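You operate a simulated robot arm through the tools that you are given. There is no shell and no other tool. Be economical: measure what you need, move in short steps, check, and stop when the job is done.

You run a simulated robot arm. Do the job below in one go: nothing can be reset, and whatever is moved stays where it is left.

## Task
Add 20 caps to the small turquoise bin and stand it on PACKED.
Fine: the bin waits in the feeder tray with 10 caps: tray in, set the cap dial, push the pad once, tray out; bin to PACKED, then tray in; leave the other bins.

The check looks at the end state, three seconds after you hand in, the way a careful person would. Anything else that was tipped, shoved, dropped, spilled or broken makes it a failure. Lids that push on must go on centred and level and be pressed home; caps that screw on are set level and turned clockwise until they are tight.

## Robot
A 6-joint arm with a two-finger parallel gripper, fixed in place. Base frame: the origin is at the foot of the arm, x ahead of it, y to its left, z up; the work surface is at about z = 6. Units: mm, degrees, N and s.
With the tool pointing down near the work surface it reaches from about 140 to 580 mm from the base axis. Its first joint turns from -66.0 to 66.0 degrees. Payload 2.1 kg.
The TCP is the grasp point between the finger pads, 30 mm short of the fingertips. In the tool frame z runs along the fingers and y along their closing line. The gripper opens to 94 mm. The fingers are 28 mm wide and 10 mm thick; the gripper's body (50 by 96 mm) begins 55 mm behind the TCP.
Orientation is that of the tool frame in the base frame, as [roll, pitch, yaw] about the fixed x, y, z axes, in that order (R = Rz(yaw) Ry(pitch) Rx(roll)). With the fingers straight down and closing along the base's y, the tool's x points along the base's -x, its y along +y and its z along -z.

## Interface
- The arm moves only by the tool play_rows. Its argument "series" is a list of rows, each an object (a shift or turn left out is 0, a gripper value left out holds the last) with "xyz": the shift along the base's x, y, z in mm, a list of three; "rotation": the turn, a rotation vector about the base's x, y, z in degrees, a list of three; "hand": the gripper command, from -1 (fully open) to 1 (shut), values between in proportion. In form: [{"xyz": [x, y, z], "rotation": [wx, wy, wz], "hand": hand}, ...]. A call has 1 to 8 rows; each row is the pose to reach, as a shift and turn from the pose commanded when the call began. A row lasts 0.2 s, in which the tool goes at most 50 mm and 8.6 degrees; a call with a longer step from one row to the next is refused whole, and so is a gripper value outside its range. Where a pose cannot be reached the arm comes as near as it can. A force on the tool above 40 N (or 10 N above the force at the start of the call, whichever is more), or a blocked arm, ends the call early, and 0.2 s more pass. Each finger travels about 72 mm/s and halts on what it meets, pressing with about 38 N; the grip force reading is that of the motor and also rises with nothing between the fingers. The clock runs only during rows and for 0.2 s after the last one: add rows that repeat a pose to give the fingers time. The reply holds the time, the measured pose of the TCP, the force on the tool along the base axes, the opening and the grip force, in the units named above and with some noise, with the torque about the TCP (base axes, N m) and any sound that the robot's microphone picked up.
- Cameras (640 x 400 px; columns grow to the right, rows downward): "scene" is fixed at [48.3, -360.1, 500]; the picture's right is [0.93, -0.36, 0.00], its down [-0.14, -0.35, -0.93] and it looks along [0.34, 0.86, -0.38] (base axes); focal length 214 px, centre (320, 200). "wrist" rides on the gripper at [76, 14, -103] in the tool frame; the picture's right is [-0.18, 0.98, 0.00], its down [-0.75, -0.14, -0.64] and it looks along [-0.63, -0.12, 0.77] (tool axes); focal length 243 px, centre (320, 200). There is no depth. A picture from a camera that has moved, and an enlarged one, comes with that camera's place and axes in the base frame and with its lens. The place of the scene camera against the robot may be out by one fixed shift of up to 25 mm in any direction.
- grab_frame(camera): a new picture of that camera. The clock stands still meanwhile.
- inspect(camera, box): a new picture of the part [left, top, right, bottom] of that camera's present view, enlarged. The clock stands still meanwhile.
- finish_job(): hands the job in; it is judged then, once.

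Work in short steps. Places have to be worked out from the pictures, the camera data and where the tool is seen: move nearer, look again, correct. Check each grasp and each placing, and mend what went wrong. You have 120 turns and 76 pictures in all, those below and enlarged ones among them. Open the gripper and draw the arm clear of the work before you hand the job in, unless the task says otherwise; then end with one line.

The tools are called as name(argument=value, ...) on one line, values as JSON. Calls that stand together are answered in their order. play_rows: Moves the arm, as the interface text tells. Its arguments: {"type":"object","properties":{"series":{"type":"array"}},"required":["series"]} The other tools are called the same way: grab_frame (camera) takes a picture; inspect (camera, box) takes an enlarged picture of a part of a camera's view; finish_job () hands the job in.

At the start:

```text
t: 0.0
position: [285.0, 1.4, 446.1]
tcp_rot: [179.9, -0.1, -179.8]
wrist_force: [0.0, 0.0, 0.5]
torque: [-0.03, 0.0, 0.01]
gripper_width: 94.0
grip_force: 0.1
```

scene: 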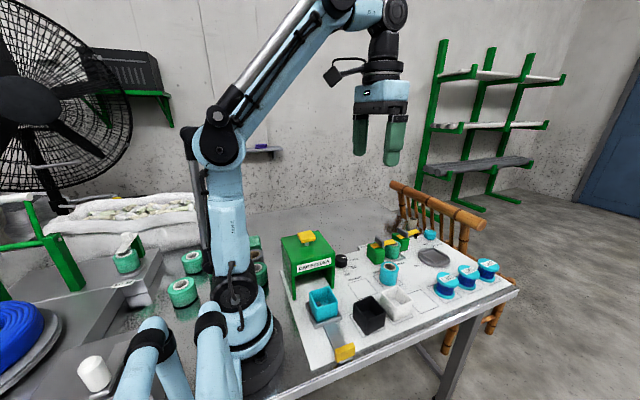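
wrist: 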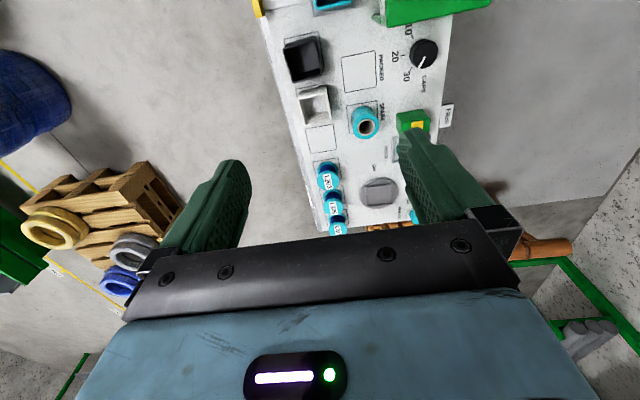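

The scene shows a dispenser (green, "caps"), a turquoise bin in a tray with a yellow handle, a dial, and pads. I'll enlarge both views to read them.

inspect(camera="scene", box=[270, 210, 430, 370])

inspect(camera="scene", box=[360, 200, 520, 310])

inspect(camera="wrist", box=[250, 0, 490, 240])

```text
2.50 times, centred on (350, 290) of scene
camera zoom: at [48.3, -360.1, 500.0], right [0.93, -0.36, 0.0], down [-0.14, -0.35, -0.93], along [0.34, 0.86, -0.38], focal length 536 px, centre (245, -25)
```

zoom: 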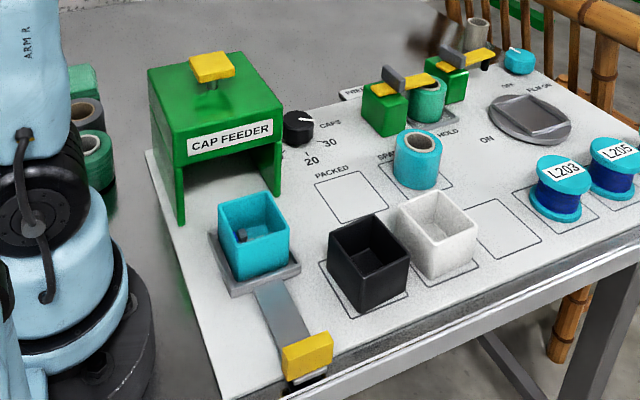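

```text
3.64 times, centred on (440, 255) of scene
camera zoom: at [48.3, -360.1, 500.0], right [0.93, -0.36, 0.0], down [-0.14, -0.35, -0.93], along [0.34, 0.86, -0.38], focal length 780 px, centre (-116, 0)
```

zoom: 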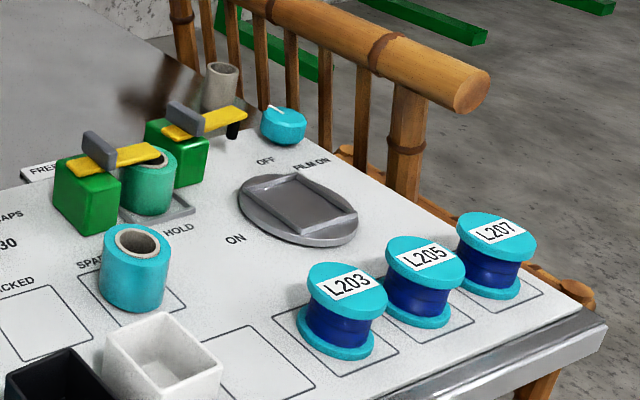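

```text
1.67 times, centred on (370, 120) of wrist
camera zoom: at [208.0, 14.8, 550.8], right [0.18, 0.98, 0.0], down [0.75, -0.14, 0.64], along [0.63, -0.12, -0.77], focal length 404 px, centre (237, 333)
```

zoom: 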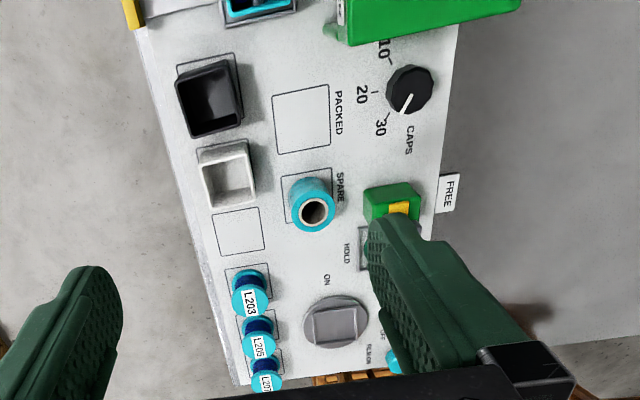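

I place PACKED around (339, 69), the dial around (324, 190), the tray bin around (191, 30), its handle around (193, -82), and the feeder around (180, 150). I'll move closer for a better look.

play_rows(series=[{"xyz": [-28, 0, -20]}, {"xyz": [-56, 0, -40]}, {"xyz": [-85, 0, -60]}, {"xyz": [-100, 0, -90]}, {"xyz": [-100, 0, -90]}])

grab_frame(camera="wrist")

```text
t: 1.2
position: [184.3, 1.2, 355.9]
tcp_rot: [179.8, 0.0, -179.9]
wrist_force: [-0.1, 0.3, -0.3]
torque: [0.0, -0.04, -0.03]
gripper_width: 93.9
grip_force: 0.0
```

```text
70 pictures are left
camera wrist: at [107.2, 15.2, 459.6], right [0.18, 0.98, 0.0], down [0.75, -0.14, 0.64], along [0.63, -0.12, -0.77], focal length 243 px, centre (320, 200)
```

wrist: 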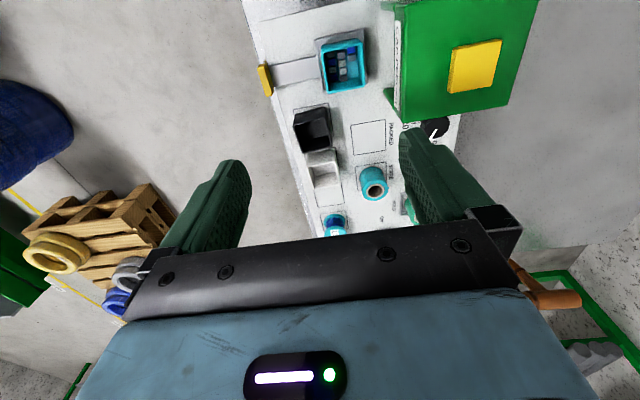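

inspect(camera="wrist", box=[240, 0, 480, 150])

```text
2.67 times, centred on (360, 75) of wrist
camera zoom: at [107.2, 15.2, 459.6], right [0.18, 0.98, 0.0], down [0.75, -0.14, 0.64], along [0.63, -0.12, -0.77], focal length 647 px, centre (213, 533)
```

zoom: 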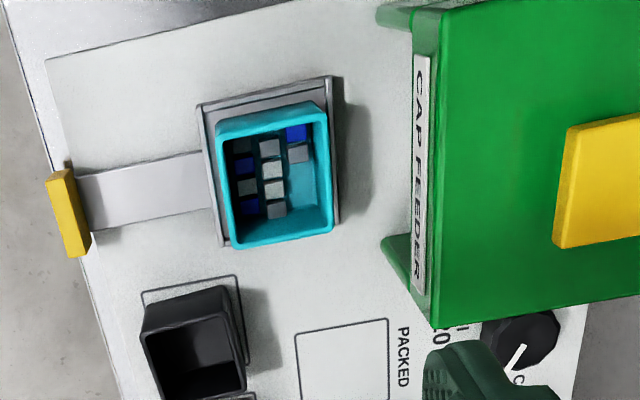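

inspect(camera="scene", box=[300, 290, 380, 370])

play_rows(series=[{"xyz": [3, -40, -20]}, {"xyz": [8, -65, -60]}, {"xyz": [10, -92, -100]}, {"xyz": [10, -92, -140]}, {"xyz": [10, -92, -180]}, {"xyz": [10, -92, -220]}, {"xyz": [10, -92, -220]}])

grab_frame(camera="scene")

grab_frame(camera="wrist")

```text
5.00 times, centred on (340, 330) of scene
camera zoom: at [48.3, -360.1, 500.0], right [0.93, -0.36, 0.0], down [-0.14, -0.35, -0.93], along [0.34, 0.86, -0.38], focal length 1072 px, centre (220, -450)
```

zoom: 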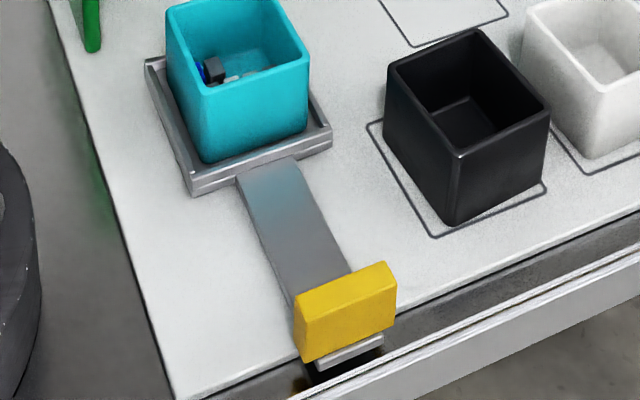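

```text
t: 2.8
position: [196.3, -89.3, 136.3]
tcp_rot: [179.9, 0.1, -179.9]
wrist_force: [0.1, -0.1, -0.1]
torque: [0.03, -0.01, 0.0]
gripper_width: 94.0
grip_force: 0.1
```

```text
67 pictures are left
```

scene: 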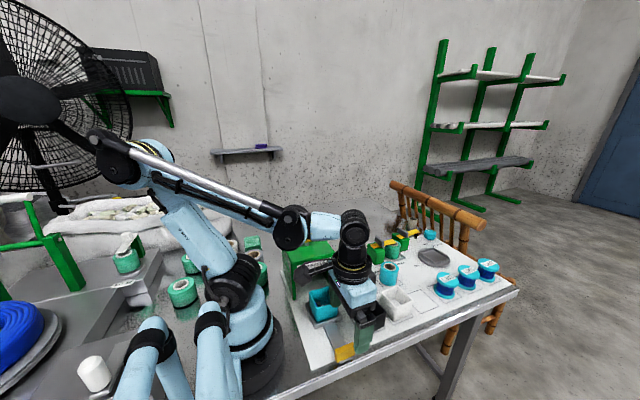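

```text
66 pictures are left
camera wrist: at [119.4, -75.0, 240.1], right [0.18, 0.98, 0.0], down [0.75, -0.14, 0.64], along [0.63, -0.12, -0.77], focal length 243 px, centre (320, 200)
```

wrist: 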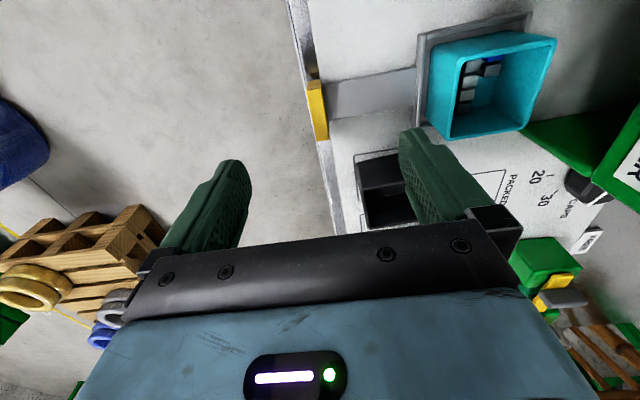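

The handle's top centre is about (192, -90) with its top near z 33. I'll descend with the fingers straddling it in y.

play_rows(series=[{"xyz": [-4, -1, -30]}, {"xyz": [-4, -1, -60]}, {"xyz": [-4, -1, -80]}, {"xyz": [-4, -1, -80]}])

inspect(camera="scene", box=[290, 260, 410, 380])

grab_frame(camera="wrist")

```text
t: 3.8
position: [191.2, -91.0, 57.4]
tcp_rot: [179.9, -0.1, -179.9]
wrist_force: [-0.2, -0.2, 0.3]
torque: [-0.01, -0.04, 0.03]
gripper_width: 94.1
grip_force: 0.1
```

```text
3.33 times, centred on (350, 320) of scene
camera zoom: at [48.3, -360.1, 500.0], right [0.93, -0.36, 0.0], down [-0.14, -0.35, -0.93], along [0.34, 0.86, -0.38], focal length 715 px, centre (220, -200)
```

zoom: 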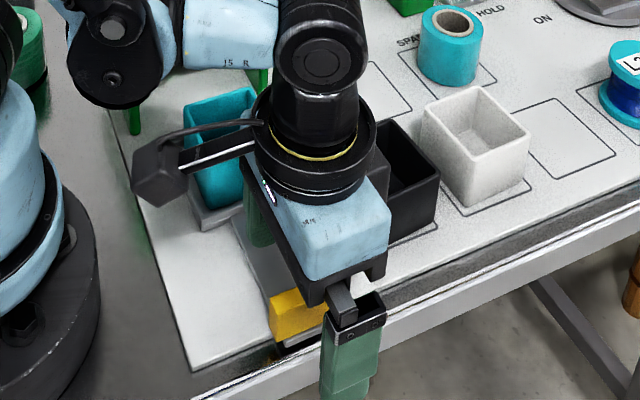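

```text
64 pictures are left
camera wrist: at [114.9, -77.3, 160.8], right [0.18, 0.98, 0.0], down [0.75, -0.14, 0.64], along [0.63, -0.12, -0.77], focal length 243 px, centre (320, 200)
```

wrist: 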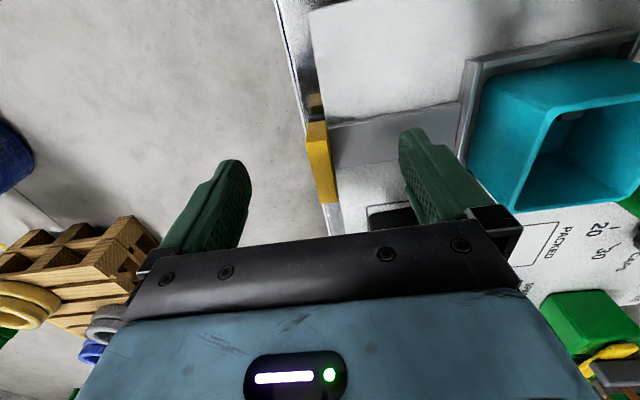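

The fingers straddle the handle with clearance. I'll lower 9 mm more and close.

play_rows(series=[{"xyz": [0, 0, -9]}, {"xyz": [0, 0, -9], "hand": 0.3}, {"xyz": [0, 0, -9], "hand": 0.6}, {"xyz": [0, 0, -9], "hand": 1}, {"xyz": [0, 0, -9], "hand": 1}, {"xyz": [0, 0, -9], "hand": 1}])

grab_frame(camera="wrist")

inspect(camera="scene", box=[290, 260, 410, 380])

```text
t: 5.2
position: [192.1, -89.5, 48.3]
tcp_rot: [179.7, -0.1, -179.9]
wrist_force: [2.4, 21.4, 0.0]
torque: [0.0, 0.27, -0.16]
gripper_width: 11.6
grip_force: 45.5
```

```text
63 pictures are left
camera wrist: at [114.5, -76.8, 151.9], right [0.18, 0.98, 0.01], down [0.75, -0.14, 0.64], along [0.63, -0.11, -0.77], focal length 243 px, centre (320, 200)
```

wrist: 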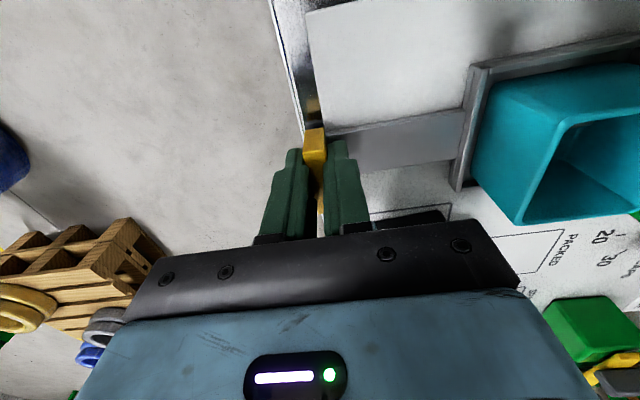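

```text
3.33 times, centred on (350, 320) of scene
camera zoom: at [48.3, -360.1, 500.0], right [0.93, -0.36, 0.0], down [-0.14, -0.35, -0.93], along [0.34, 0.86, -0.38], focal length 715 px, centre (220, -200)
```

zoom: 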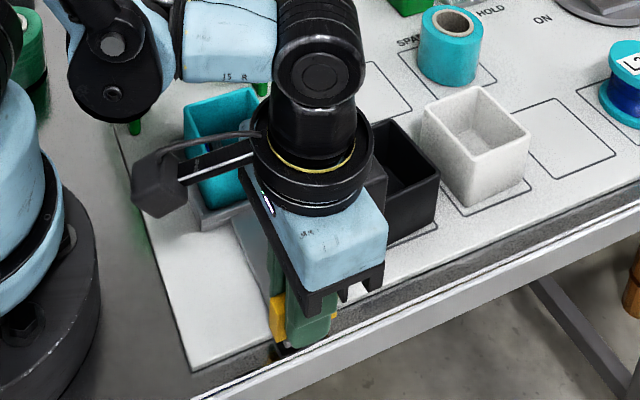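

The handle is gripped (11.6 mm). I'll push the tray in along +y.

play_rows(series=[{"xyz": [0, 10, -9]}, {"xyz": [0, 20, -9]}, {"xyz": [0, 30, -9]}, {"xyz": [0, 40, -9]}, {"xyz": [0, 50, -9]}])

```text
t: 5.5
position: [191.9, -91.3, 47.5]
tcp_rot: [-180.0, -0.5, 179.9]
wrist_force: [-5.3, 0.1, 47.7]
torque: [0.44, -0.47, -0.01]
gripper_width: 11.6
grip_force: 45.2
stopped in row 1: the force on the tool passed its limit at 261 N (the readings are from after the stop); the commanded pose is now the measured one
```

I repeated the z offset by mistake, so the arm pressed downward until it stopped. I'll lift 1 mm to relieve the force and then check.

play_rows(series=[{"xyz": [0, 0, 1]}, {"xyz": [0, 0, 1]}])

inspect(camera="scene", box=[290, 260, 410, 380])

```text
t: 6.1
position: [191.8, -89.2, 47.2]
tcp_rot: [-180.0, -0.3, 180.0]
wrist_force: [4.6, 0.6, -31.0]
torque: [0.12, -0.42, 0.02]
gripper_width: 12.0
grip_force: 45.4
```

```text
3.33 times, centred on (350, 320) of scene
camera zoom: at [48.4, -360.1, 500.0], right [0.93, -0.36, 0.0], down [-0.14, -0.35, -0.93], along [0.34, 0.86, -0.38], focal length 715 px, centre (220, -200)
```

zoom: 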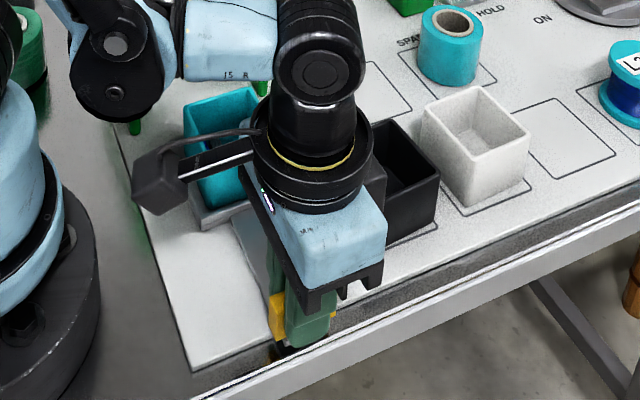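

Nothing is displaced, but some vertical stress is stored in the grip. I'll open slightly and regrip to release it.

play_rows(series=[{"hand": 0.5}, {"hand": 0.5}, {"hand": 1}, {"hand": 1}, {"hand": 1}])

```text
t: 7.3
position: [191.7, -88.6, 46.7]
tcp_rot: [-179.9, -0.5, 179.9]
wrist_force: [-2.2, -0.3, 7.7]
torque: [0.08, -0.01, 0.06]
gripper_width: 11.4
grip_force: 45.0
```

Stress is nearly gone, so I'll push in with pure y.

play_rows(series=[{"xyz": [0, 8, 0.5]}, {"xyz": [0, 16, 0.5]}, {"xyz": [0, 24, 0.5]}, {"xyz": [0, 32, 0.5]}, {"xyz": [0, 40, 0.5]}])

inspect(camera="scene", box=[270, 230, 410, 370])

```text
t: 8.5
position: [191.9, -49.8, 48.3]
tcp_rot: [-179.9, -0.5, -179.9]
wrist_force: [-6.4, -0.6, 29.0]
torque: [0.1, 0.68, 0.11]
gripper_width: 11.5
grip_force: 45.1
```

```text
2.86 times, centred on (340, 300) of scene
camera zoom: at [48.3, -360.1, 500.1], right [0.93, -0.36, 0.0], down [-0.14, -0.35, -0.93], along [0.34, 0.86, -0.38], focal length 613 px, centre (263, -86)
```

zoom: 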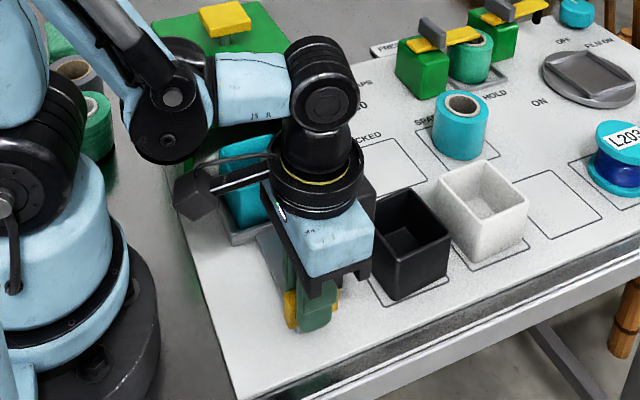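

The tray slides along with the hand. I'll continue with a small lift, since Fz shows the fingers pressing lightly.

play_rows(series=[{"xyz": [0, 0, 1]}, {"xyz": [0, 8, 1]}, {"xyz": [0, 16, 1]}, {"xyz": [0, 24, 1]}, {"xyz": [0, 32, 1]}, {"xyz": [0, 40, 1]}])

```text
t: 9.9
position: [192.0, -9.6, 48.5]
tcp_rot: [-179.9, -0.2, 180.0]
wrist_force: [9.4, -0.8, 30.0]
torque: [0.1, 0.13, 0.06]
gripper_width: 11.8
grip_force: 45.2
```

play_rows(series=[{"xyz": [0, 0, 1]}, {"xyz": [0, 8, 1]}, {"xyz": [0, 16, 1]}, {"xyz": [0, 24, 1]}])

inspect(camera="scene", box=[270, 230, 410, 370])

```text
t: 10.9
position: [192.3, 14.4, 49.7]
tcp_rot: [-180.0, -0.4, 179.9]
wrist_force: [8.7, -0.6, -29.2]
torque: [0.09, -0.39, 0.08]
gripper_width: 11.6
grip_force: 45.0
```

```text
2.86 times, centred on (340, 300) of scene
camera zoom: at [48.4, -360.1, 500.0], right [0.93, -0.36, 0.0], down [-0.14, -0.35, -0.93], along [0.34, 0.86, -0.38], focal length 613 px, centre (263, -86)
```

zoom: 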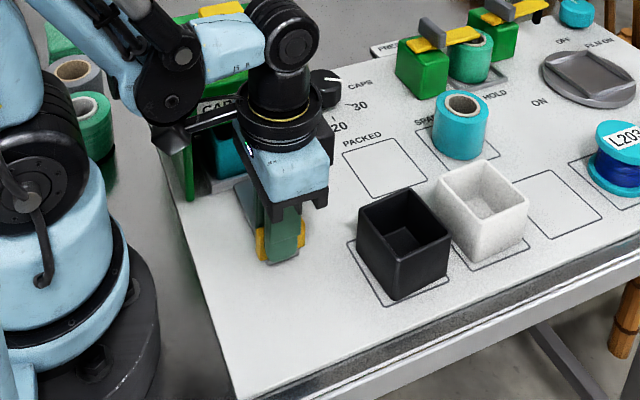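

The bin is partly under the feeder. I'll push on gently to find the end stop.

play_rows(series=[{"xyz": [0, 0, -0.8]}, {"xyz": [0, 5, -0.8]}, {"xyz": [0, 10, -0.8]}, {"xyz": [0, 15, -0.8]}, {"xyz": [0, 20, -0.8]}, {"xyz": [0, 25, -0.8]}])

```text
t: 12.3
position: [190.8, 37.6, 49.1]
tcp_rot: [180.0, -0.5, -180.0]
wrist_force: [-8.9, 0.9, -14.7]
torque: [0.1, 1.04, 0.04]
gripper_width: 11.8
grip_force: 44.7
```

grab_frame(camera="scene")

grab_frame(camera="wrist")

```text
58 pictures are left
```

scene: 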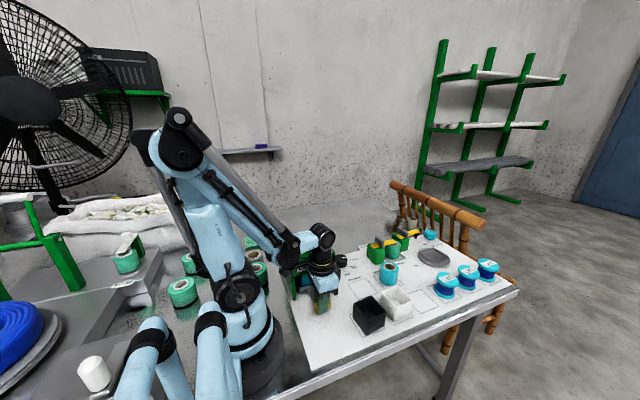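

```text
57 pictures are left
camera wrist: at [114.9, 53.1, 153.5], right [0.18, 0.98, 0.0], down [0.76, -0.14, 0.64], along [0.62, -0.12, -0.77], focal length 243 px, centre (320, 200)
```

wrist: 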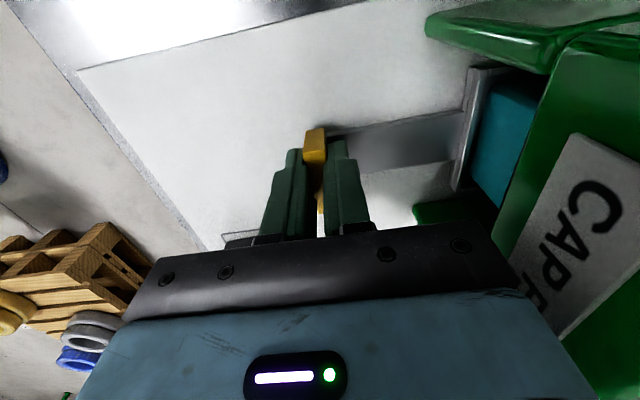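

No end stop yet. The hand's side is at about y 86 and the feeder front is at about y 100, so I'll creep on in small steps.

play_rows(series=[{"xyz": [0, 2, 0]}, {"xyz": [0, 4, 0]}, {"xyz": [0, 6, 0]}, {"xyz": [0, 8, 0]}])

inspect(camera="scene", box=[270, 210, 370, 310])

```text
t: 13.1
position: [191.6, 40.3, 49.0]
tcp_rot: [-179.1, -0.6, 179.8]
wrist_force: [0.6, -8.0, 2.1]
torque: [0.81, -0.16, 0.33]
gripper_width: 11.7
grip_force: 44.5
stopped in row 3: the force on the tool passed its limit at 48 N (the readings are from after the stop); the commanded pose is now the measured one
```

```text
4.00 times, centred on (320, 260) of scene
camera zoom: at [48.3, -360.1, 500.0], right [0.93, -0.36, 0.0], down [-0.14, -0.35, -0.93], along [0.34, 0.86, -0.38], focal length 858 px, centre (320, -40)
```

zoom: 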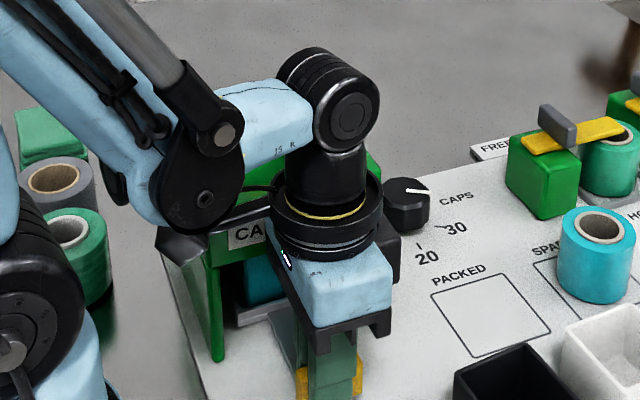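

The push stopped at y 40, which is either the end stop or the hand touching the feeder. I'll release, rise away from the feeder and look.

play_rows(series=[{"hand": 0.5}, {"hand": 0.5}, {"xyz": [0, 0, 20], "hand": 0.5}, {"xyz": [0, -10, 60]}, {"xyz": [0, -40, 90]}, {"xyz": [0, -60, 130]}, {"xyz": [0, -60, 160]}, {"xyz": [0, -60, 160]}])

grab_frame(camera="wrist")

inspect(camera="scene", box=[270, 210, 370, 310])

```text
t: 14.9
position: [191.1, -19.4, 208.7]
tcp_rot: [-179.2, -0.6, 179.8]
wrist_force: [0.3, -0.2, 0.3]
torque: [0.0, -0.02, 0.04]
gripper_width: 23.7
grip_force: 0.0
```

```text
55 pictures are left
camera wrist: at [115.4, -4.8, 313.2], right [0.19, 0.98, -0.02], down [0.76, -0.13, 0.64], along [0.62, -0.13, -0.77], focal length 243 px, centre (320, 200)
```

wrist: 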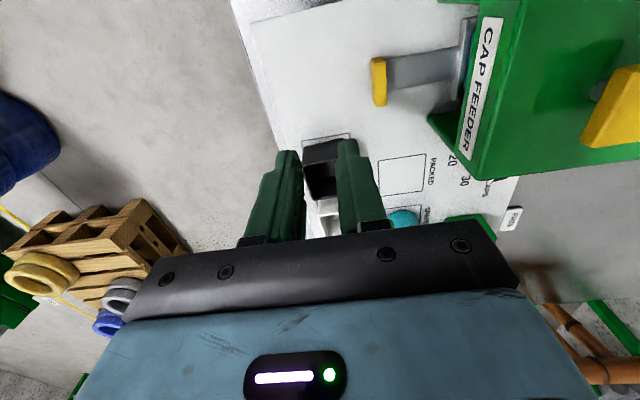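

```text
4.00 times, centred on (320, 260) of scene
camera zoom: at [48.3, -360.1, 500.0], right [0.93, -0.36, 0.0], down [-0.14, -0.35, -0.93], along [0.34, 0.86, -0.38], focal length 858 px, centre (320, -40)
```

zoom: 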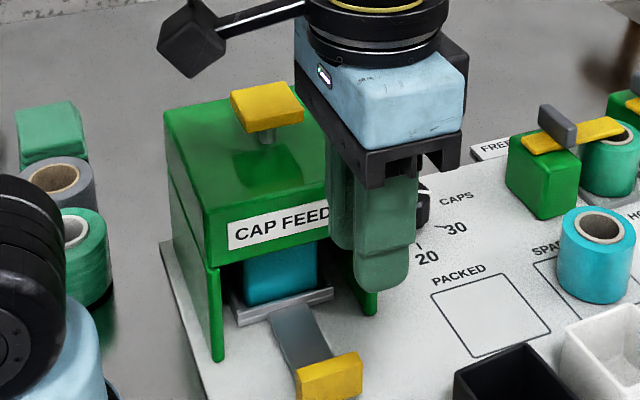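

The bin looks nearly fully in, but I want to confirm the end stop. I'll close the fingers, come down in front of the handle and push it, which keeps the hand clear of the feeder.

play_rows(series=[{"xyz": [0, 20, -40], "rotation": [0.8, -0.6, 0], "hand": 1}, {"xyz": [0, 30, -80], "rotation": [0.8, -0.6, 0], "hand": 1}, {"xyz": [0, 30, -120], "rotation": [0.8, -0.6, 0], "hand": 1}, {"xyz": [0, 30, -159], "rotation": [0.8, -0.6, 0], "hand": 1}, {"xyz": [0, 30, -159], "rotation": [0.8, -0.6, 0], "hand": 1}])

play_rows(series=[{"xyz": [0, 5, 0]}, {"xyz": [0, 9, 0]}, {"xyz": [0, 13, 0]}, {"xyz": [0, 16, 0]}, {"xyz": [0, 19, 0]}, {"xyz": [0, 22, 0]}, {"xyz": [0, 25, 0]}])

grab_frame(camera="wrist")

```text
t: 16.1
position: [193.3, 9.1, 49.5]
tcp_rot: [180.0, 0.0, 179.8]
wrist_force: [-1.0, 0.5, 0.4]
torque: [0.02, 0.0, -0.02]
gripper_width: 0.0
grip_force: 33.4
```

```text
t: 17.4
position: [192.6, 25.2, 49.3]
tcp_rot: [-179.0, 0.1, 179.7]
wrist_force: [-0.5, -10.2, 0.7]
torque: [-0.05, 0.0, 0.11]
gripper_width: 0.0
grip_force: 32.7
stopped in row 6: the force on the tool passed its limit at 46 N (the readings are from after the stop); the commanded pose is now the measured one
```

```text
53 pictures are left
camera wrist: at [114.5, 41.9, 153.1], right [0.19, 0.98, -0.02], down [0.75, -0.13, 0.65], along [0.63, -0.14, -0.76], focal length 243 px, centre (320, 200)
```

wrist: 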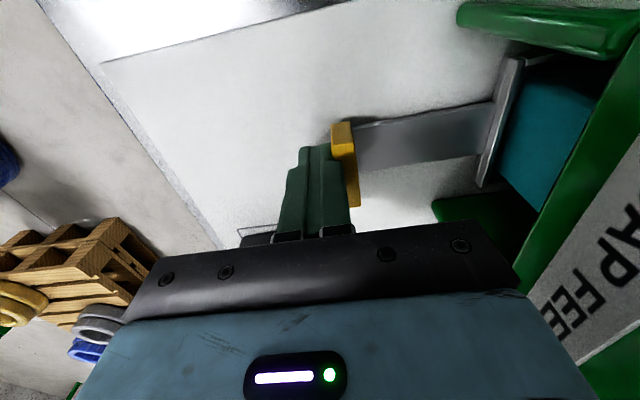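

The tray stopped at the same place (46 N blunt push), so it's at its end stop. Next I'll back off and go look at the dial.

play_rows(series=[{"xyz": [0, -8, 0], "rotation": [1, 0, 0]}, {"xyz": [0, -10, 45], "rotation": [1, 0, 0], "hand": 1}, {"xyz": [0, -10, 90], "rotation": [1, 0, 0]}, {"xyz": [15, -10, 135], "rotation": [1, 0, 0]}, {"xyz": [35, 0, 178], "rotation": [1, 0, 0]}, {"xyz": [65, 35, 190], "rotation": [1, 0, 0]}, {"xyz": [88, 75, 200], "rotation": [1, 0, 0]}, {"xyz": [107, 115, 200], "rotation": [1, 0, 0], "hand": 0.5}])

grab_frame(camera="wrist")

inspect(camera="wrist", box=[300, 40, 420, 140])

```text
t: 19.2
position: [298.2, 145.7, 251.2]
tcp_rot: [179.8, 0.1, 179.7]
wrist_force: [0.2, -0.1, -0.8]
torque: [0.0, 0.0, 0.01]
gripper_width: 23.6
grip_force: 0.1
```

```text
52 pictures are left
camera wrist: at [219.7, 159.5, 355.2], right [0.19, 0.98, 0.0], down [0.75, -0.15, 0.64], along [0.63, -0.12, -0.77], focal length 243 px, centre (320, 200)
```

wrist: 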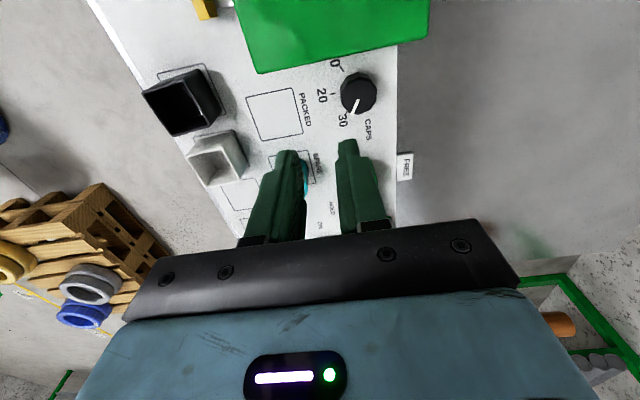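

```text
4.00 times, centred on (360, 90) of wrist
camera zoom: at [219.7, 159.5, 355.2], right [0.19, 0.98, 0.0], down [0.75, -0.15, 0.64], along [0.63, -0.12, -0.77], focal length 970 px, centre (160, 640)
```

zoom: 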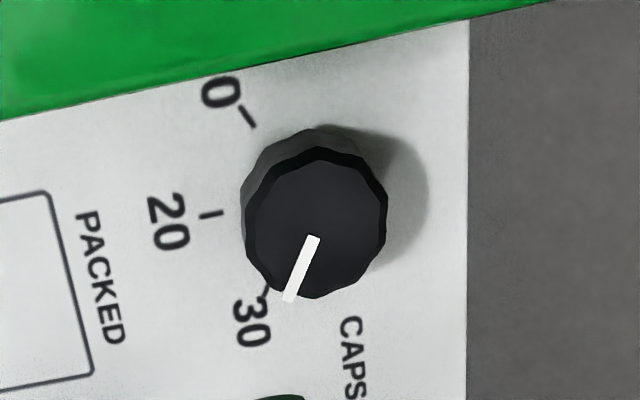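

The pointer is at 30 (about -30° in base), and 20 is straight toward -y (about -90°). The dial centre is about (324, 192), its top is about z 32 and its diameter about 45. I'll move above it with the gripper open.

play_rows(series=[{"xyz": [12, 25, -30], "hand": -1}, {"xyz": [24, 51, -65], "hand": -1}, {"xyz": [24, 51, -105], "hand": -1}, {"xyz": [24, 51, -145], "hand": -1}, {"xyz": [24, 51, -165], "hand": -1}, {"xyz": [24, 51, -165], "hand": -1}, {"xyz": [24, 51, -165], "hand": -1}])

grab_frame(camera="wrist")

inspect(camera="scene", box=[290, 210, 390, 290])

```text
t: 20.8
position: [322.8, 193.2, 83.4]
tcp_rot: [179.8, 0.1, 179.7]
wrist_force: [0.2, 0.5, 0.2]
torque: [0.0, 0.02, 0.02]
gripper_width: 94.3
grip_force: 0.1
```

```text
50 pictures are left
camera wrist: at [246.2, 208.0, 187.4], right [0.19, 0.98, 0.0], down [0.75, -0.15, 0.64], along [0.63, -0.12, -0.77], focal length 243 px, centre (320, 200)
```

wrist: 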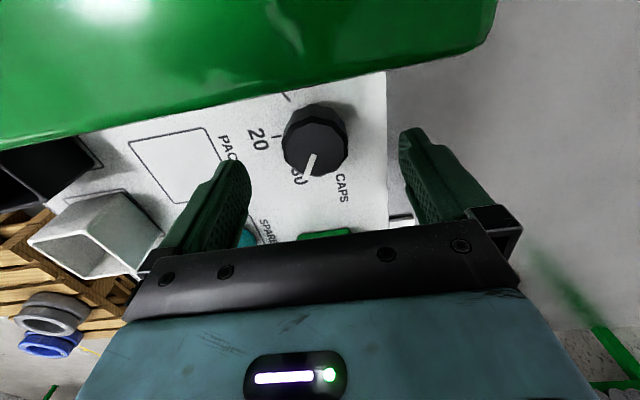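

```text
5.00 times, centred on (340, 250) of scene
camera zoom: at [48.3, -360.1, 500.0], right [0.93, -0.36, 0.0], down [-0.14, -0.35, -0.93], along [0.34, 0.86, -0.38], focal length 1072 px, centre (220, -50)
```

zoom: 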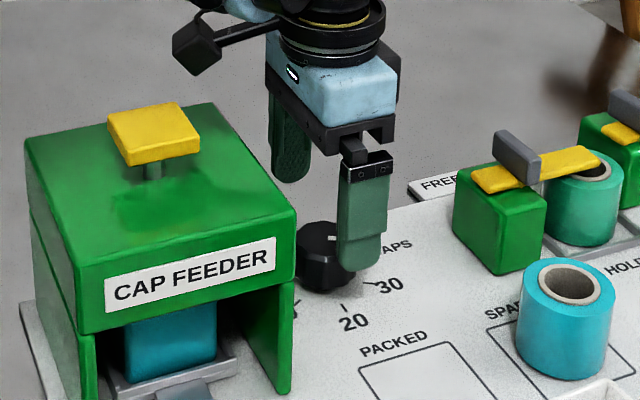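

The wrist camera would pass within about 10 mm of the feeder's top. I'll turn the hand +120° first so it sits on the far side, then turn the dial back by 60°, with the fingers narrowed for clearance.

play_rows(series=[{"xyz": [0, -2, 10], "hand": -0.4}, {"xyz": [0, -2, 10], "rotation": [0, 0, 8.5], "hand": -0.4}, {"xyz": [0, -2, 10], "rotation": [0, 0, 17]}, {"xyz": [0, -2, 10], "rotation": [0, 0, 25.5]}, {"xyz": [0, -2, 10], "rotation": [0, 0, 34]}, {"xyz": [0, -2, 10], "rotation": [0, 0, 42.5]}, {"xyz": [0, -2, 10], "rotation": [0, 0, 51]}, {"xyz": [0, -2, 10], "rotation": [0, 0, 59.5]}])

play_rows(series=[{"rotation": [0, 0, 8.5]}, {"rotation": [0, 0, 17]}, {"rotation": [0, 0, 25.5]}, {"rotation": [0, 0, 34]}, {"rotation": [0, 0, 42.5]}, {"rotation": [0, 0, 51]}, {"rotation": [0, 0, 58]}, {"rotation": [0, 0, 58]}])

grab_frame(camera="wrist")

inspect(camera="scene", box=[290, 210, 390, 290])

```text
t: 22.6
position: [322.2, 190.3, 94.0]
tcp_rot: [179.8, 0.1, -120.7]
wrist_force: [-0.5, -0.2, -0.4]
torque: [-0.03, 0.02, -0.02]
gripper_width: 65.8
grip_force: 0.2
```

```text
t: 24.4
position: [322.7, 191.1, 94.9]
tcp_rot: [179.8, 0.1, -62.7]
wrist_force: [0.0, 0.3, 0.1]
torque: [0.0, 0.02, -0.01]
gripper_width: 65.9
grip_force: 0.0
```

```text
48 pictures are left
camera wrist: at [344.4, 116.5, 198.4], right [-0.96, -0.29, 0.0], down [-0.22, 0.73, 0.64], along [-0.19, 0.62, -0.77], focal length 243 px, centre (320, 200)
```

wrist: 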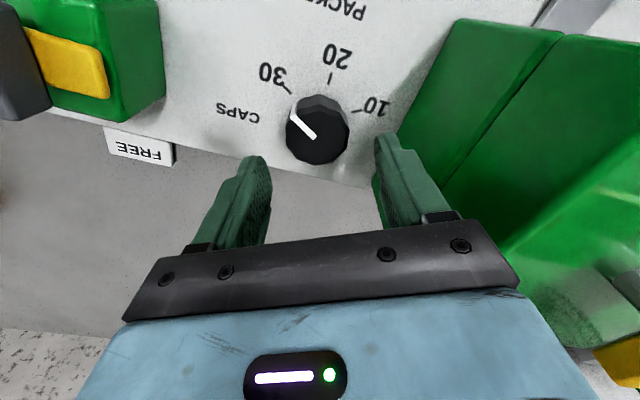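

```text
5.00 times, centred on (340, 250) of scene
camera zoom: at [48.3, -360.1, 500.0], right [0.93, -0.36, 0.0], down [-0.14, -0.35, -0.93], along [0.34, 0.86, -0.38], focal length 1072 px, centre (220, -50)
```

zoom: 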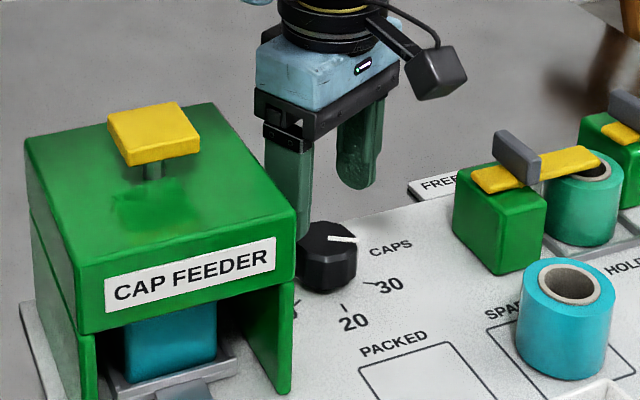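

The dial centre is confirmed at about (323, 192). I'll descend and grip it.

play_rows(series=[{"xyz": [0, 1, -25]}, {"xyz": [0, 1, -45]}, {"xyz": [0, 1, -53]}, {"xyz": [0, 1, -53], "hand": 0.2}, {"xyz": [0, 1, -53], "hand": 0.5}, {"xyz": [0, 1, -53], "hand": 0.5}])

inspect(camera="wrist", box=[220, 0, 420, 200])

```text
t: 25.8
position: [325.1, 190.9, 41.4]
tcp_rot: [179.8, 0.0, -62.9]
wrist_force: [6.5, -9.2, -8.1]
torque: [0.04, 0.22, 0.0]
gripper_width: 44.5
grip_force: 45.5
```

```text
2.00 times, centred on (320, 100) of wrist
camera zoom: at [345.5, 117.2, 144.8], right [-0.96, -0.28, 0.0], down [-0.22, 0.74, 0.64], along [-0.18, 0.61, -0.77], focal length 485 px, centre (320, 400)
```

zoom: 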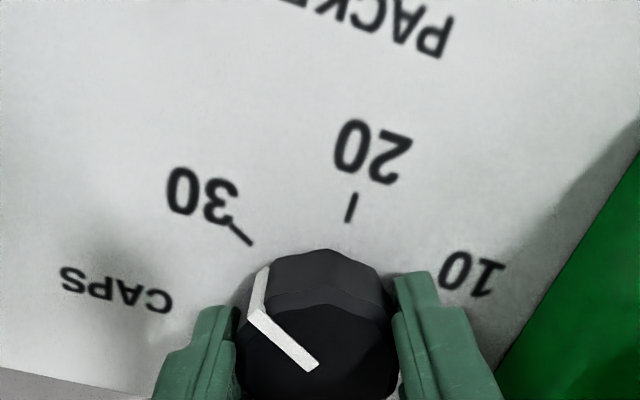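

Gripped at 44.5 mm, with the pointer slightly past 30. I'll turn clockwise (from above) by about 60° and then check.

play_rows(series=[{"rotation": [0, 0, -8]}, {"rotation": [0, 0, -16]}, {"rotation": [0, 0, -24]}, {"rotation": [0, 0, -32]}, {"rotation": [0, 0, -40]}, {"rotation": [0, 0, -48]}, {"rotation": [0, 0, -56]}, {"rotation": [0, 0, -60]}])

inspect(camera="wrist", box=[220, 0, 420, 200])

inspect(camera="scene", box=[320, 240, 380, 290])

```text
t: 27.3
position: [326.5, 190.3, 41.8]
tcp_rot: [-179.8, 0.2, -114.2]
wrist_force: [2.5, 1.2, -5.3]
torque: [-0.14, 0.68, -0.02]
gripper_width: 43.8
grip_force: 45.1
stopped in row 7: the force on the tool passed its limit at 42 N (the readings are from after the stop); the commanded pose is now the measured one
```

```text
2.00 times, centred on (320, 100) of wrist
camera zoom: at [279.4, 126.9, 144.6], right [-0.82, 0.57, 0.0], down [0.43, 0.63, 0.65], along [0.37, 0.53, -0.76], focal length 485 px, centre (320, 400)
```

zoom: 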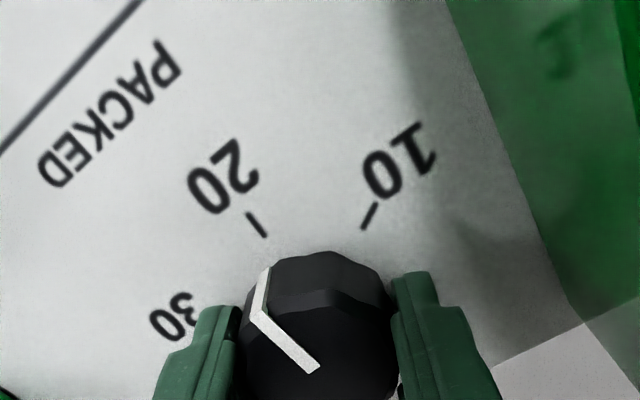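

```text
8.00 times, centred on (350, 265) of scene
camera zoom: at [48.3, -360.1, 500.1], right [0.93, -0.36, 0.0], down [-0.14, -0.35, -0.93], along [0.34, 0.86, -0.38], focal length 1716 px, centre (80, -320)
```

zoom: 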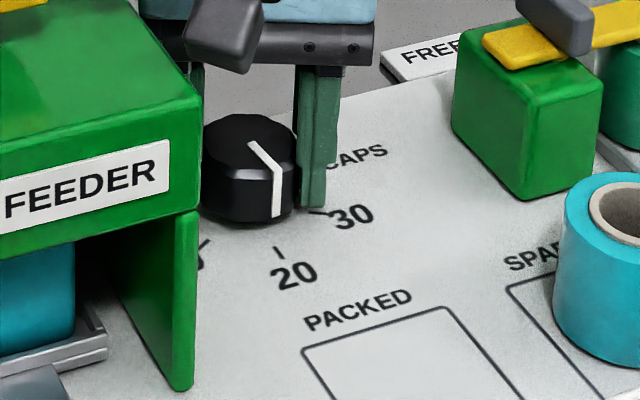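

Pointer is at about -82°, with 20 at about -91°. I'll turn roughly 9° more.

play_rows(series=[{"xyz": [-0.5, 0, 0], "rotation": [0, 0, -3]}, {"xyz": [-1, 0, 0], "rotation": [0, 0, -6]}, {"xyz": [-1, 0, 0], "rotation": [0, 0, -9]}, {"xyz": [-1, 0, 0], "rotation": [0, 0, -9]}])

inspect(camera="wrist", box=[220, 0, 420, 200])

inspect(camera="scene", box=[320, 240, 380, 290])

```text
t: 27.9
position: [324.6, 189.9, 40.7]
tcp_rot: [-179.9, 0.1, -117.4]
wrist_force: [8.1, 2.0, -4.9]
torque: [-0.68, 2.5, 0.64]
gripper_width: 43.7
grip_force: 44.9
stopped in row 2: the force on the tool passed its limit at 49 N (the readings are from after the stop); the commanded pose is now the measured one
```

```text
2.00 times, centred on (320, 100) of wrist
camera zoom: at [276.2, 129.4, 144.8], right [-0.79, 0.62, 0.0], down [0.47, 0.6, 0.64], along [0.4, 0.51, -0.76], focal length 485 px, centre (320, 400)
```

zoom: 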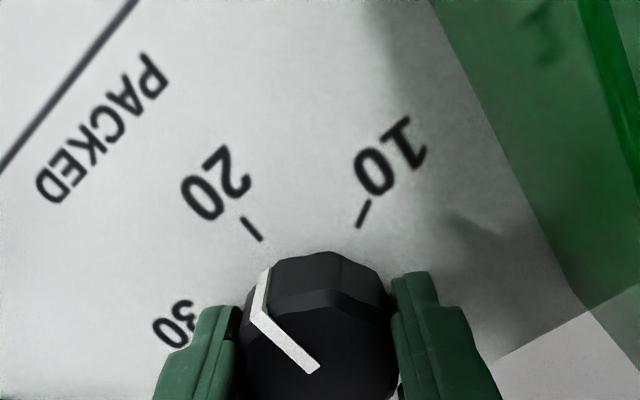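

```text
8.00 times, centred on (350, 265) of scene
camera zoom: at [48.3, -360.1, 500.1], right [0.93, -0.36, 0.0], down [-0.14, -0.35, -0.93], along [0.34, 0.86, -0.38], focal length 1716 px, centre (80, -320)
```

zoom: 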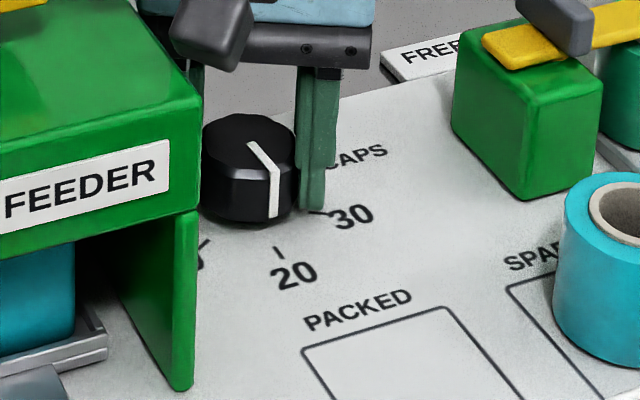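

The camera housing is probably touching the feeder's edge. I'll let go of the dial, rotate the hand back, and regrip for the last few degrees.

play_rows(series=[{"hand": -0.3}, {"rotation": [0, 0, 4], "hand": -0.3}, {"xyz": [-1, 1, 8], "rotation": [0, 0, 12], "hand": -0.3}, {"xyz": [-1, 1, 30], "rotation": [0, 0, 20]}, {"xyz": [-1, 1, 50], "rotation": [0, 0, 28]}, {"xyz": [-1, 1, 50], "rotation": [0, 0, 36]}, {"xyz": [-1, 1, 50], "rotation": [0, 0, 42]}, {"xyz": [-1, 1, 50], "rotation": [0, 0, 42]}])

inspect(camera="wrist", box=[220, 0, 420, 200])

inspect(camera="scene", box=[270, 220, 370, 300])

```text
t: 29.7
position: [323.1, 191.1, 91.9]
tcp_rot: [-179.9, 0.3, -75.4]
wrist_force: [0.2, -0.3, 0.0]
torque: [0.02, 0.0, 0.03]
gripper_width: 61.0
grip_force: 0.0
```

```text
2.00 times, centred on (320, 100) of wrist
camera zoom: at [327.9, 114.0, 195.6], right [-1.0, -0.07, 0.0], down [-0.05, 0.76, 0.65], along [-0.04, 0.64, -0.76], focal length 485 px, centre (320, 400)
```

zoom: 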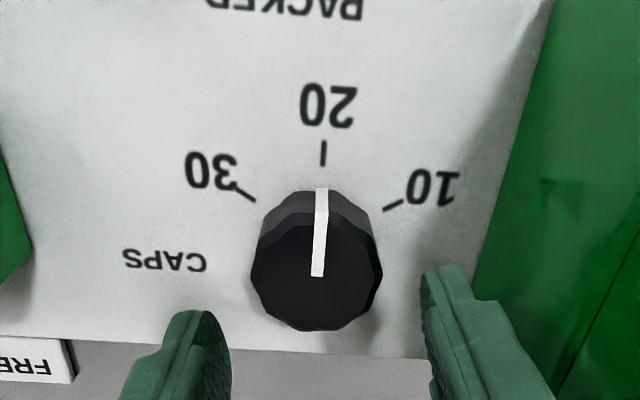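

```text
5.00 times, centred on (320, 260) of scene
camera zoom: at [48.3, -360.1, 500.0], right [0.93, -0.36, 0.0], down [-0.14, -0.35, -0.93], along [0.34, 0.86, -0.38], focal length 1072 px, centre (320, -100)
```

zoom: 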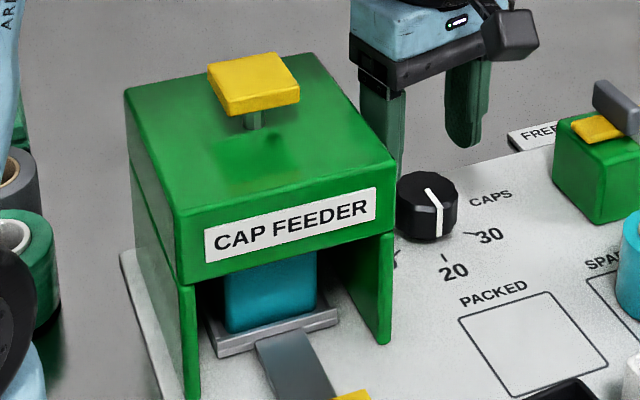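

The pointer lines up with 20 and the feeder is undisturbed. Next I'll rise and move over the feeder's yellow pad.

play_rows(series=[{"xyz": [0, 0, 45], "hand": -0.3}, {"xyz": [0, 0, 90], "hand": 1}, {"xyz": [0, 0, 135], "hand": 1}, {"xyz": [-30, -3, 165], "hand": 1}, {"xyz": [-65, -7, 185]}, {"xyz": [-105, -12, 190]}, {"xyz": [-124, -14, 190]}, {"xyz": [-124, -14, 190]}])

grab_frame(camera="wrist")

```text
t: 31.5
position: [200.0, 178.5, 280.6]
tcp_rot: [-179.8, 0.3, -75.5]
wrist_force: [-0.3, -0.1, 0.1]
torque: [0.01, 0.05, -0.02]
gripper_width: 0.0
grip_force: 32.6
```

```text
39 pictures are left
camera wrist: at [204.9, 100.6, 384.4], right [-1.0, -0.07, 0.0], down [-0.05, 0.76, 0.65], along [-0.04, 0.64, -0.76], focal length 243 px, centre (320, 200)
```

wrist: 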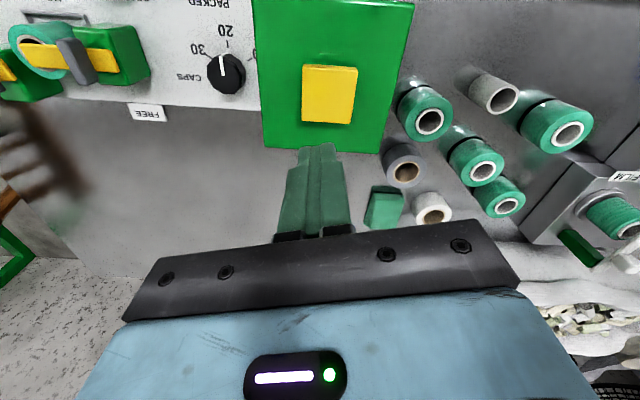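

Pad centre is about (193, 169), top around z 160. I'll move over it and stop just above.

play_rows(series=[{"xyz": [-7, -9, -30]}, {"xyz": [-7, -9, -60]}, {"xyz": [-7, -9, -72]}, {"xyz": [-7, -9, -72]}])

inspect(camera="scene", box=[260, 190, 360, 290])

grab_frame(camera="wrist")

```text
t: 32.5
position: [192.9, 168.8, 210.5]
tcp_rot: [-179.9, 0.1, -75.5]
wrist_force: [-0.7, 0.8, 1.0]
torque: [-0.02, 0.02, 0.0]
gripper_width: 0.0
grip_force: 33.1
```

```text
4.00 times, centred on (310, 240) of scene
camera zoom: at [48.3, -360.1, 500.0], right [0.93, -0.36, 0.0], down [-0.14, -0.35, -0.93], along [0.34, 0.86, -0.38], focal length 858 px, centre (360, 40)
```

zoom: 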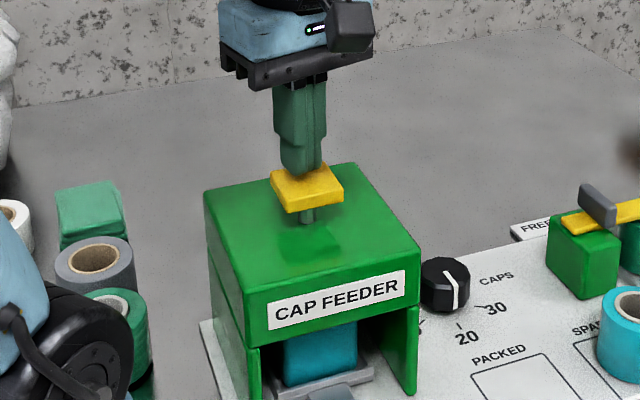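

```text
37 pictures are left
camera wrist: at [197.0, 91.9, 314.2], right [-1.0, -0.07, 0.0], down [-0.05, 0.76, 0.65], along [-0.04, 0.64, -0.76], focal length 243 px, centre (320, 200)
```

wrist: 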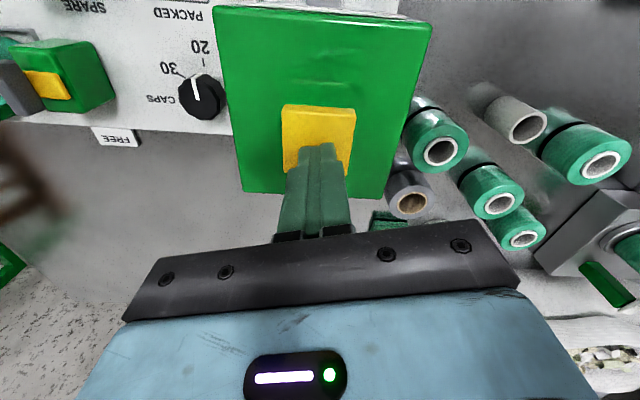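

The fingertips (z about 180) are centred just above the pad. I'll press down in guarded small steps.

play_rows(series=[{"xyz": [0, 0, -4]}, {"xyz": [0, 0, -8]}, {"xyz": [0, 0, -12]}, {"xyz": [0, 0, -16]}, {"xyz": [0, 0, -20]}, {"xyz": [0, 0, -24]}, {"xyz": [0, 0, -28]}, {"xyz": [0, 0, -32]}])

```text
t: 34.0
position: [193.8, 169.1, 186.9]
tcp_rot: [179.9, 0.1, -75.5]
wrist_force: [-3.8, -2.8, 26.3]
torque: [-0.09, 0.1, -0.03]
gripper_width: 0.1
grip_force: 33.3
heard: click
stopped in row 7: the force on the tool passed its limit at 47 N (the readings are from after the stop); the commanded pose is now the measured one
```

A click was heard, so the pad has been pushed once. I'll lift straight up and check.

play_rows(series=[{"xyz": [0, 0, 20]}, {"xyz": [0, 0, 60]}, {"xyz": [0, 0, 100]}, {"xyz": [0, 0, 100]}])

inspect(camera="scene", box=[260, 200, 360, 320])

```text
t: 35.0
position: [191.7, 170.3, 287.7]
tcp_rot: [179.9, 0.1, -75.5]
wrist_force: [-0.2, 0.0, -0.2]
torque: [0.0, 0.0, -0.01]
gripper_width: 0.0
grip_force: 32.6
```

```text
3.33 times, centred on (310, 260) of scene
camera zoom: at [48.3, -360.1, 500.0], right [0.93, -0.36, 0.0], down [-0.14, -0.35, -0.93], along [0.34, 0.86, -0.38], focal length 715 px, centre (353, 0)
```

zoom: 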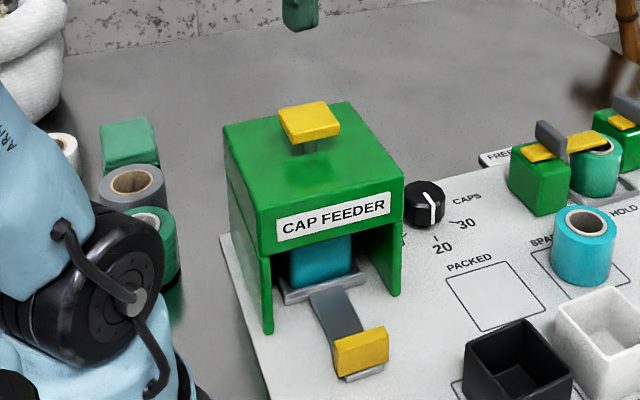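

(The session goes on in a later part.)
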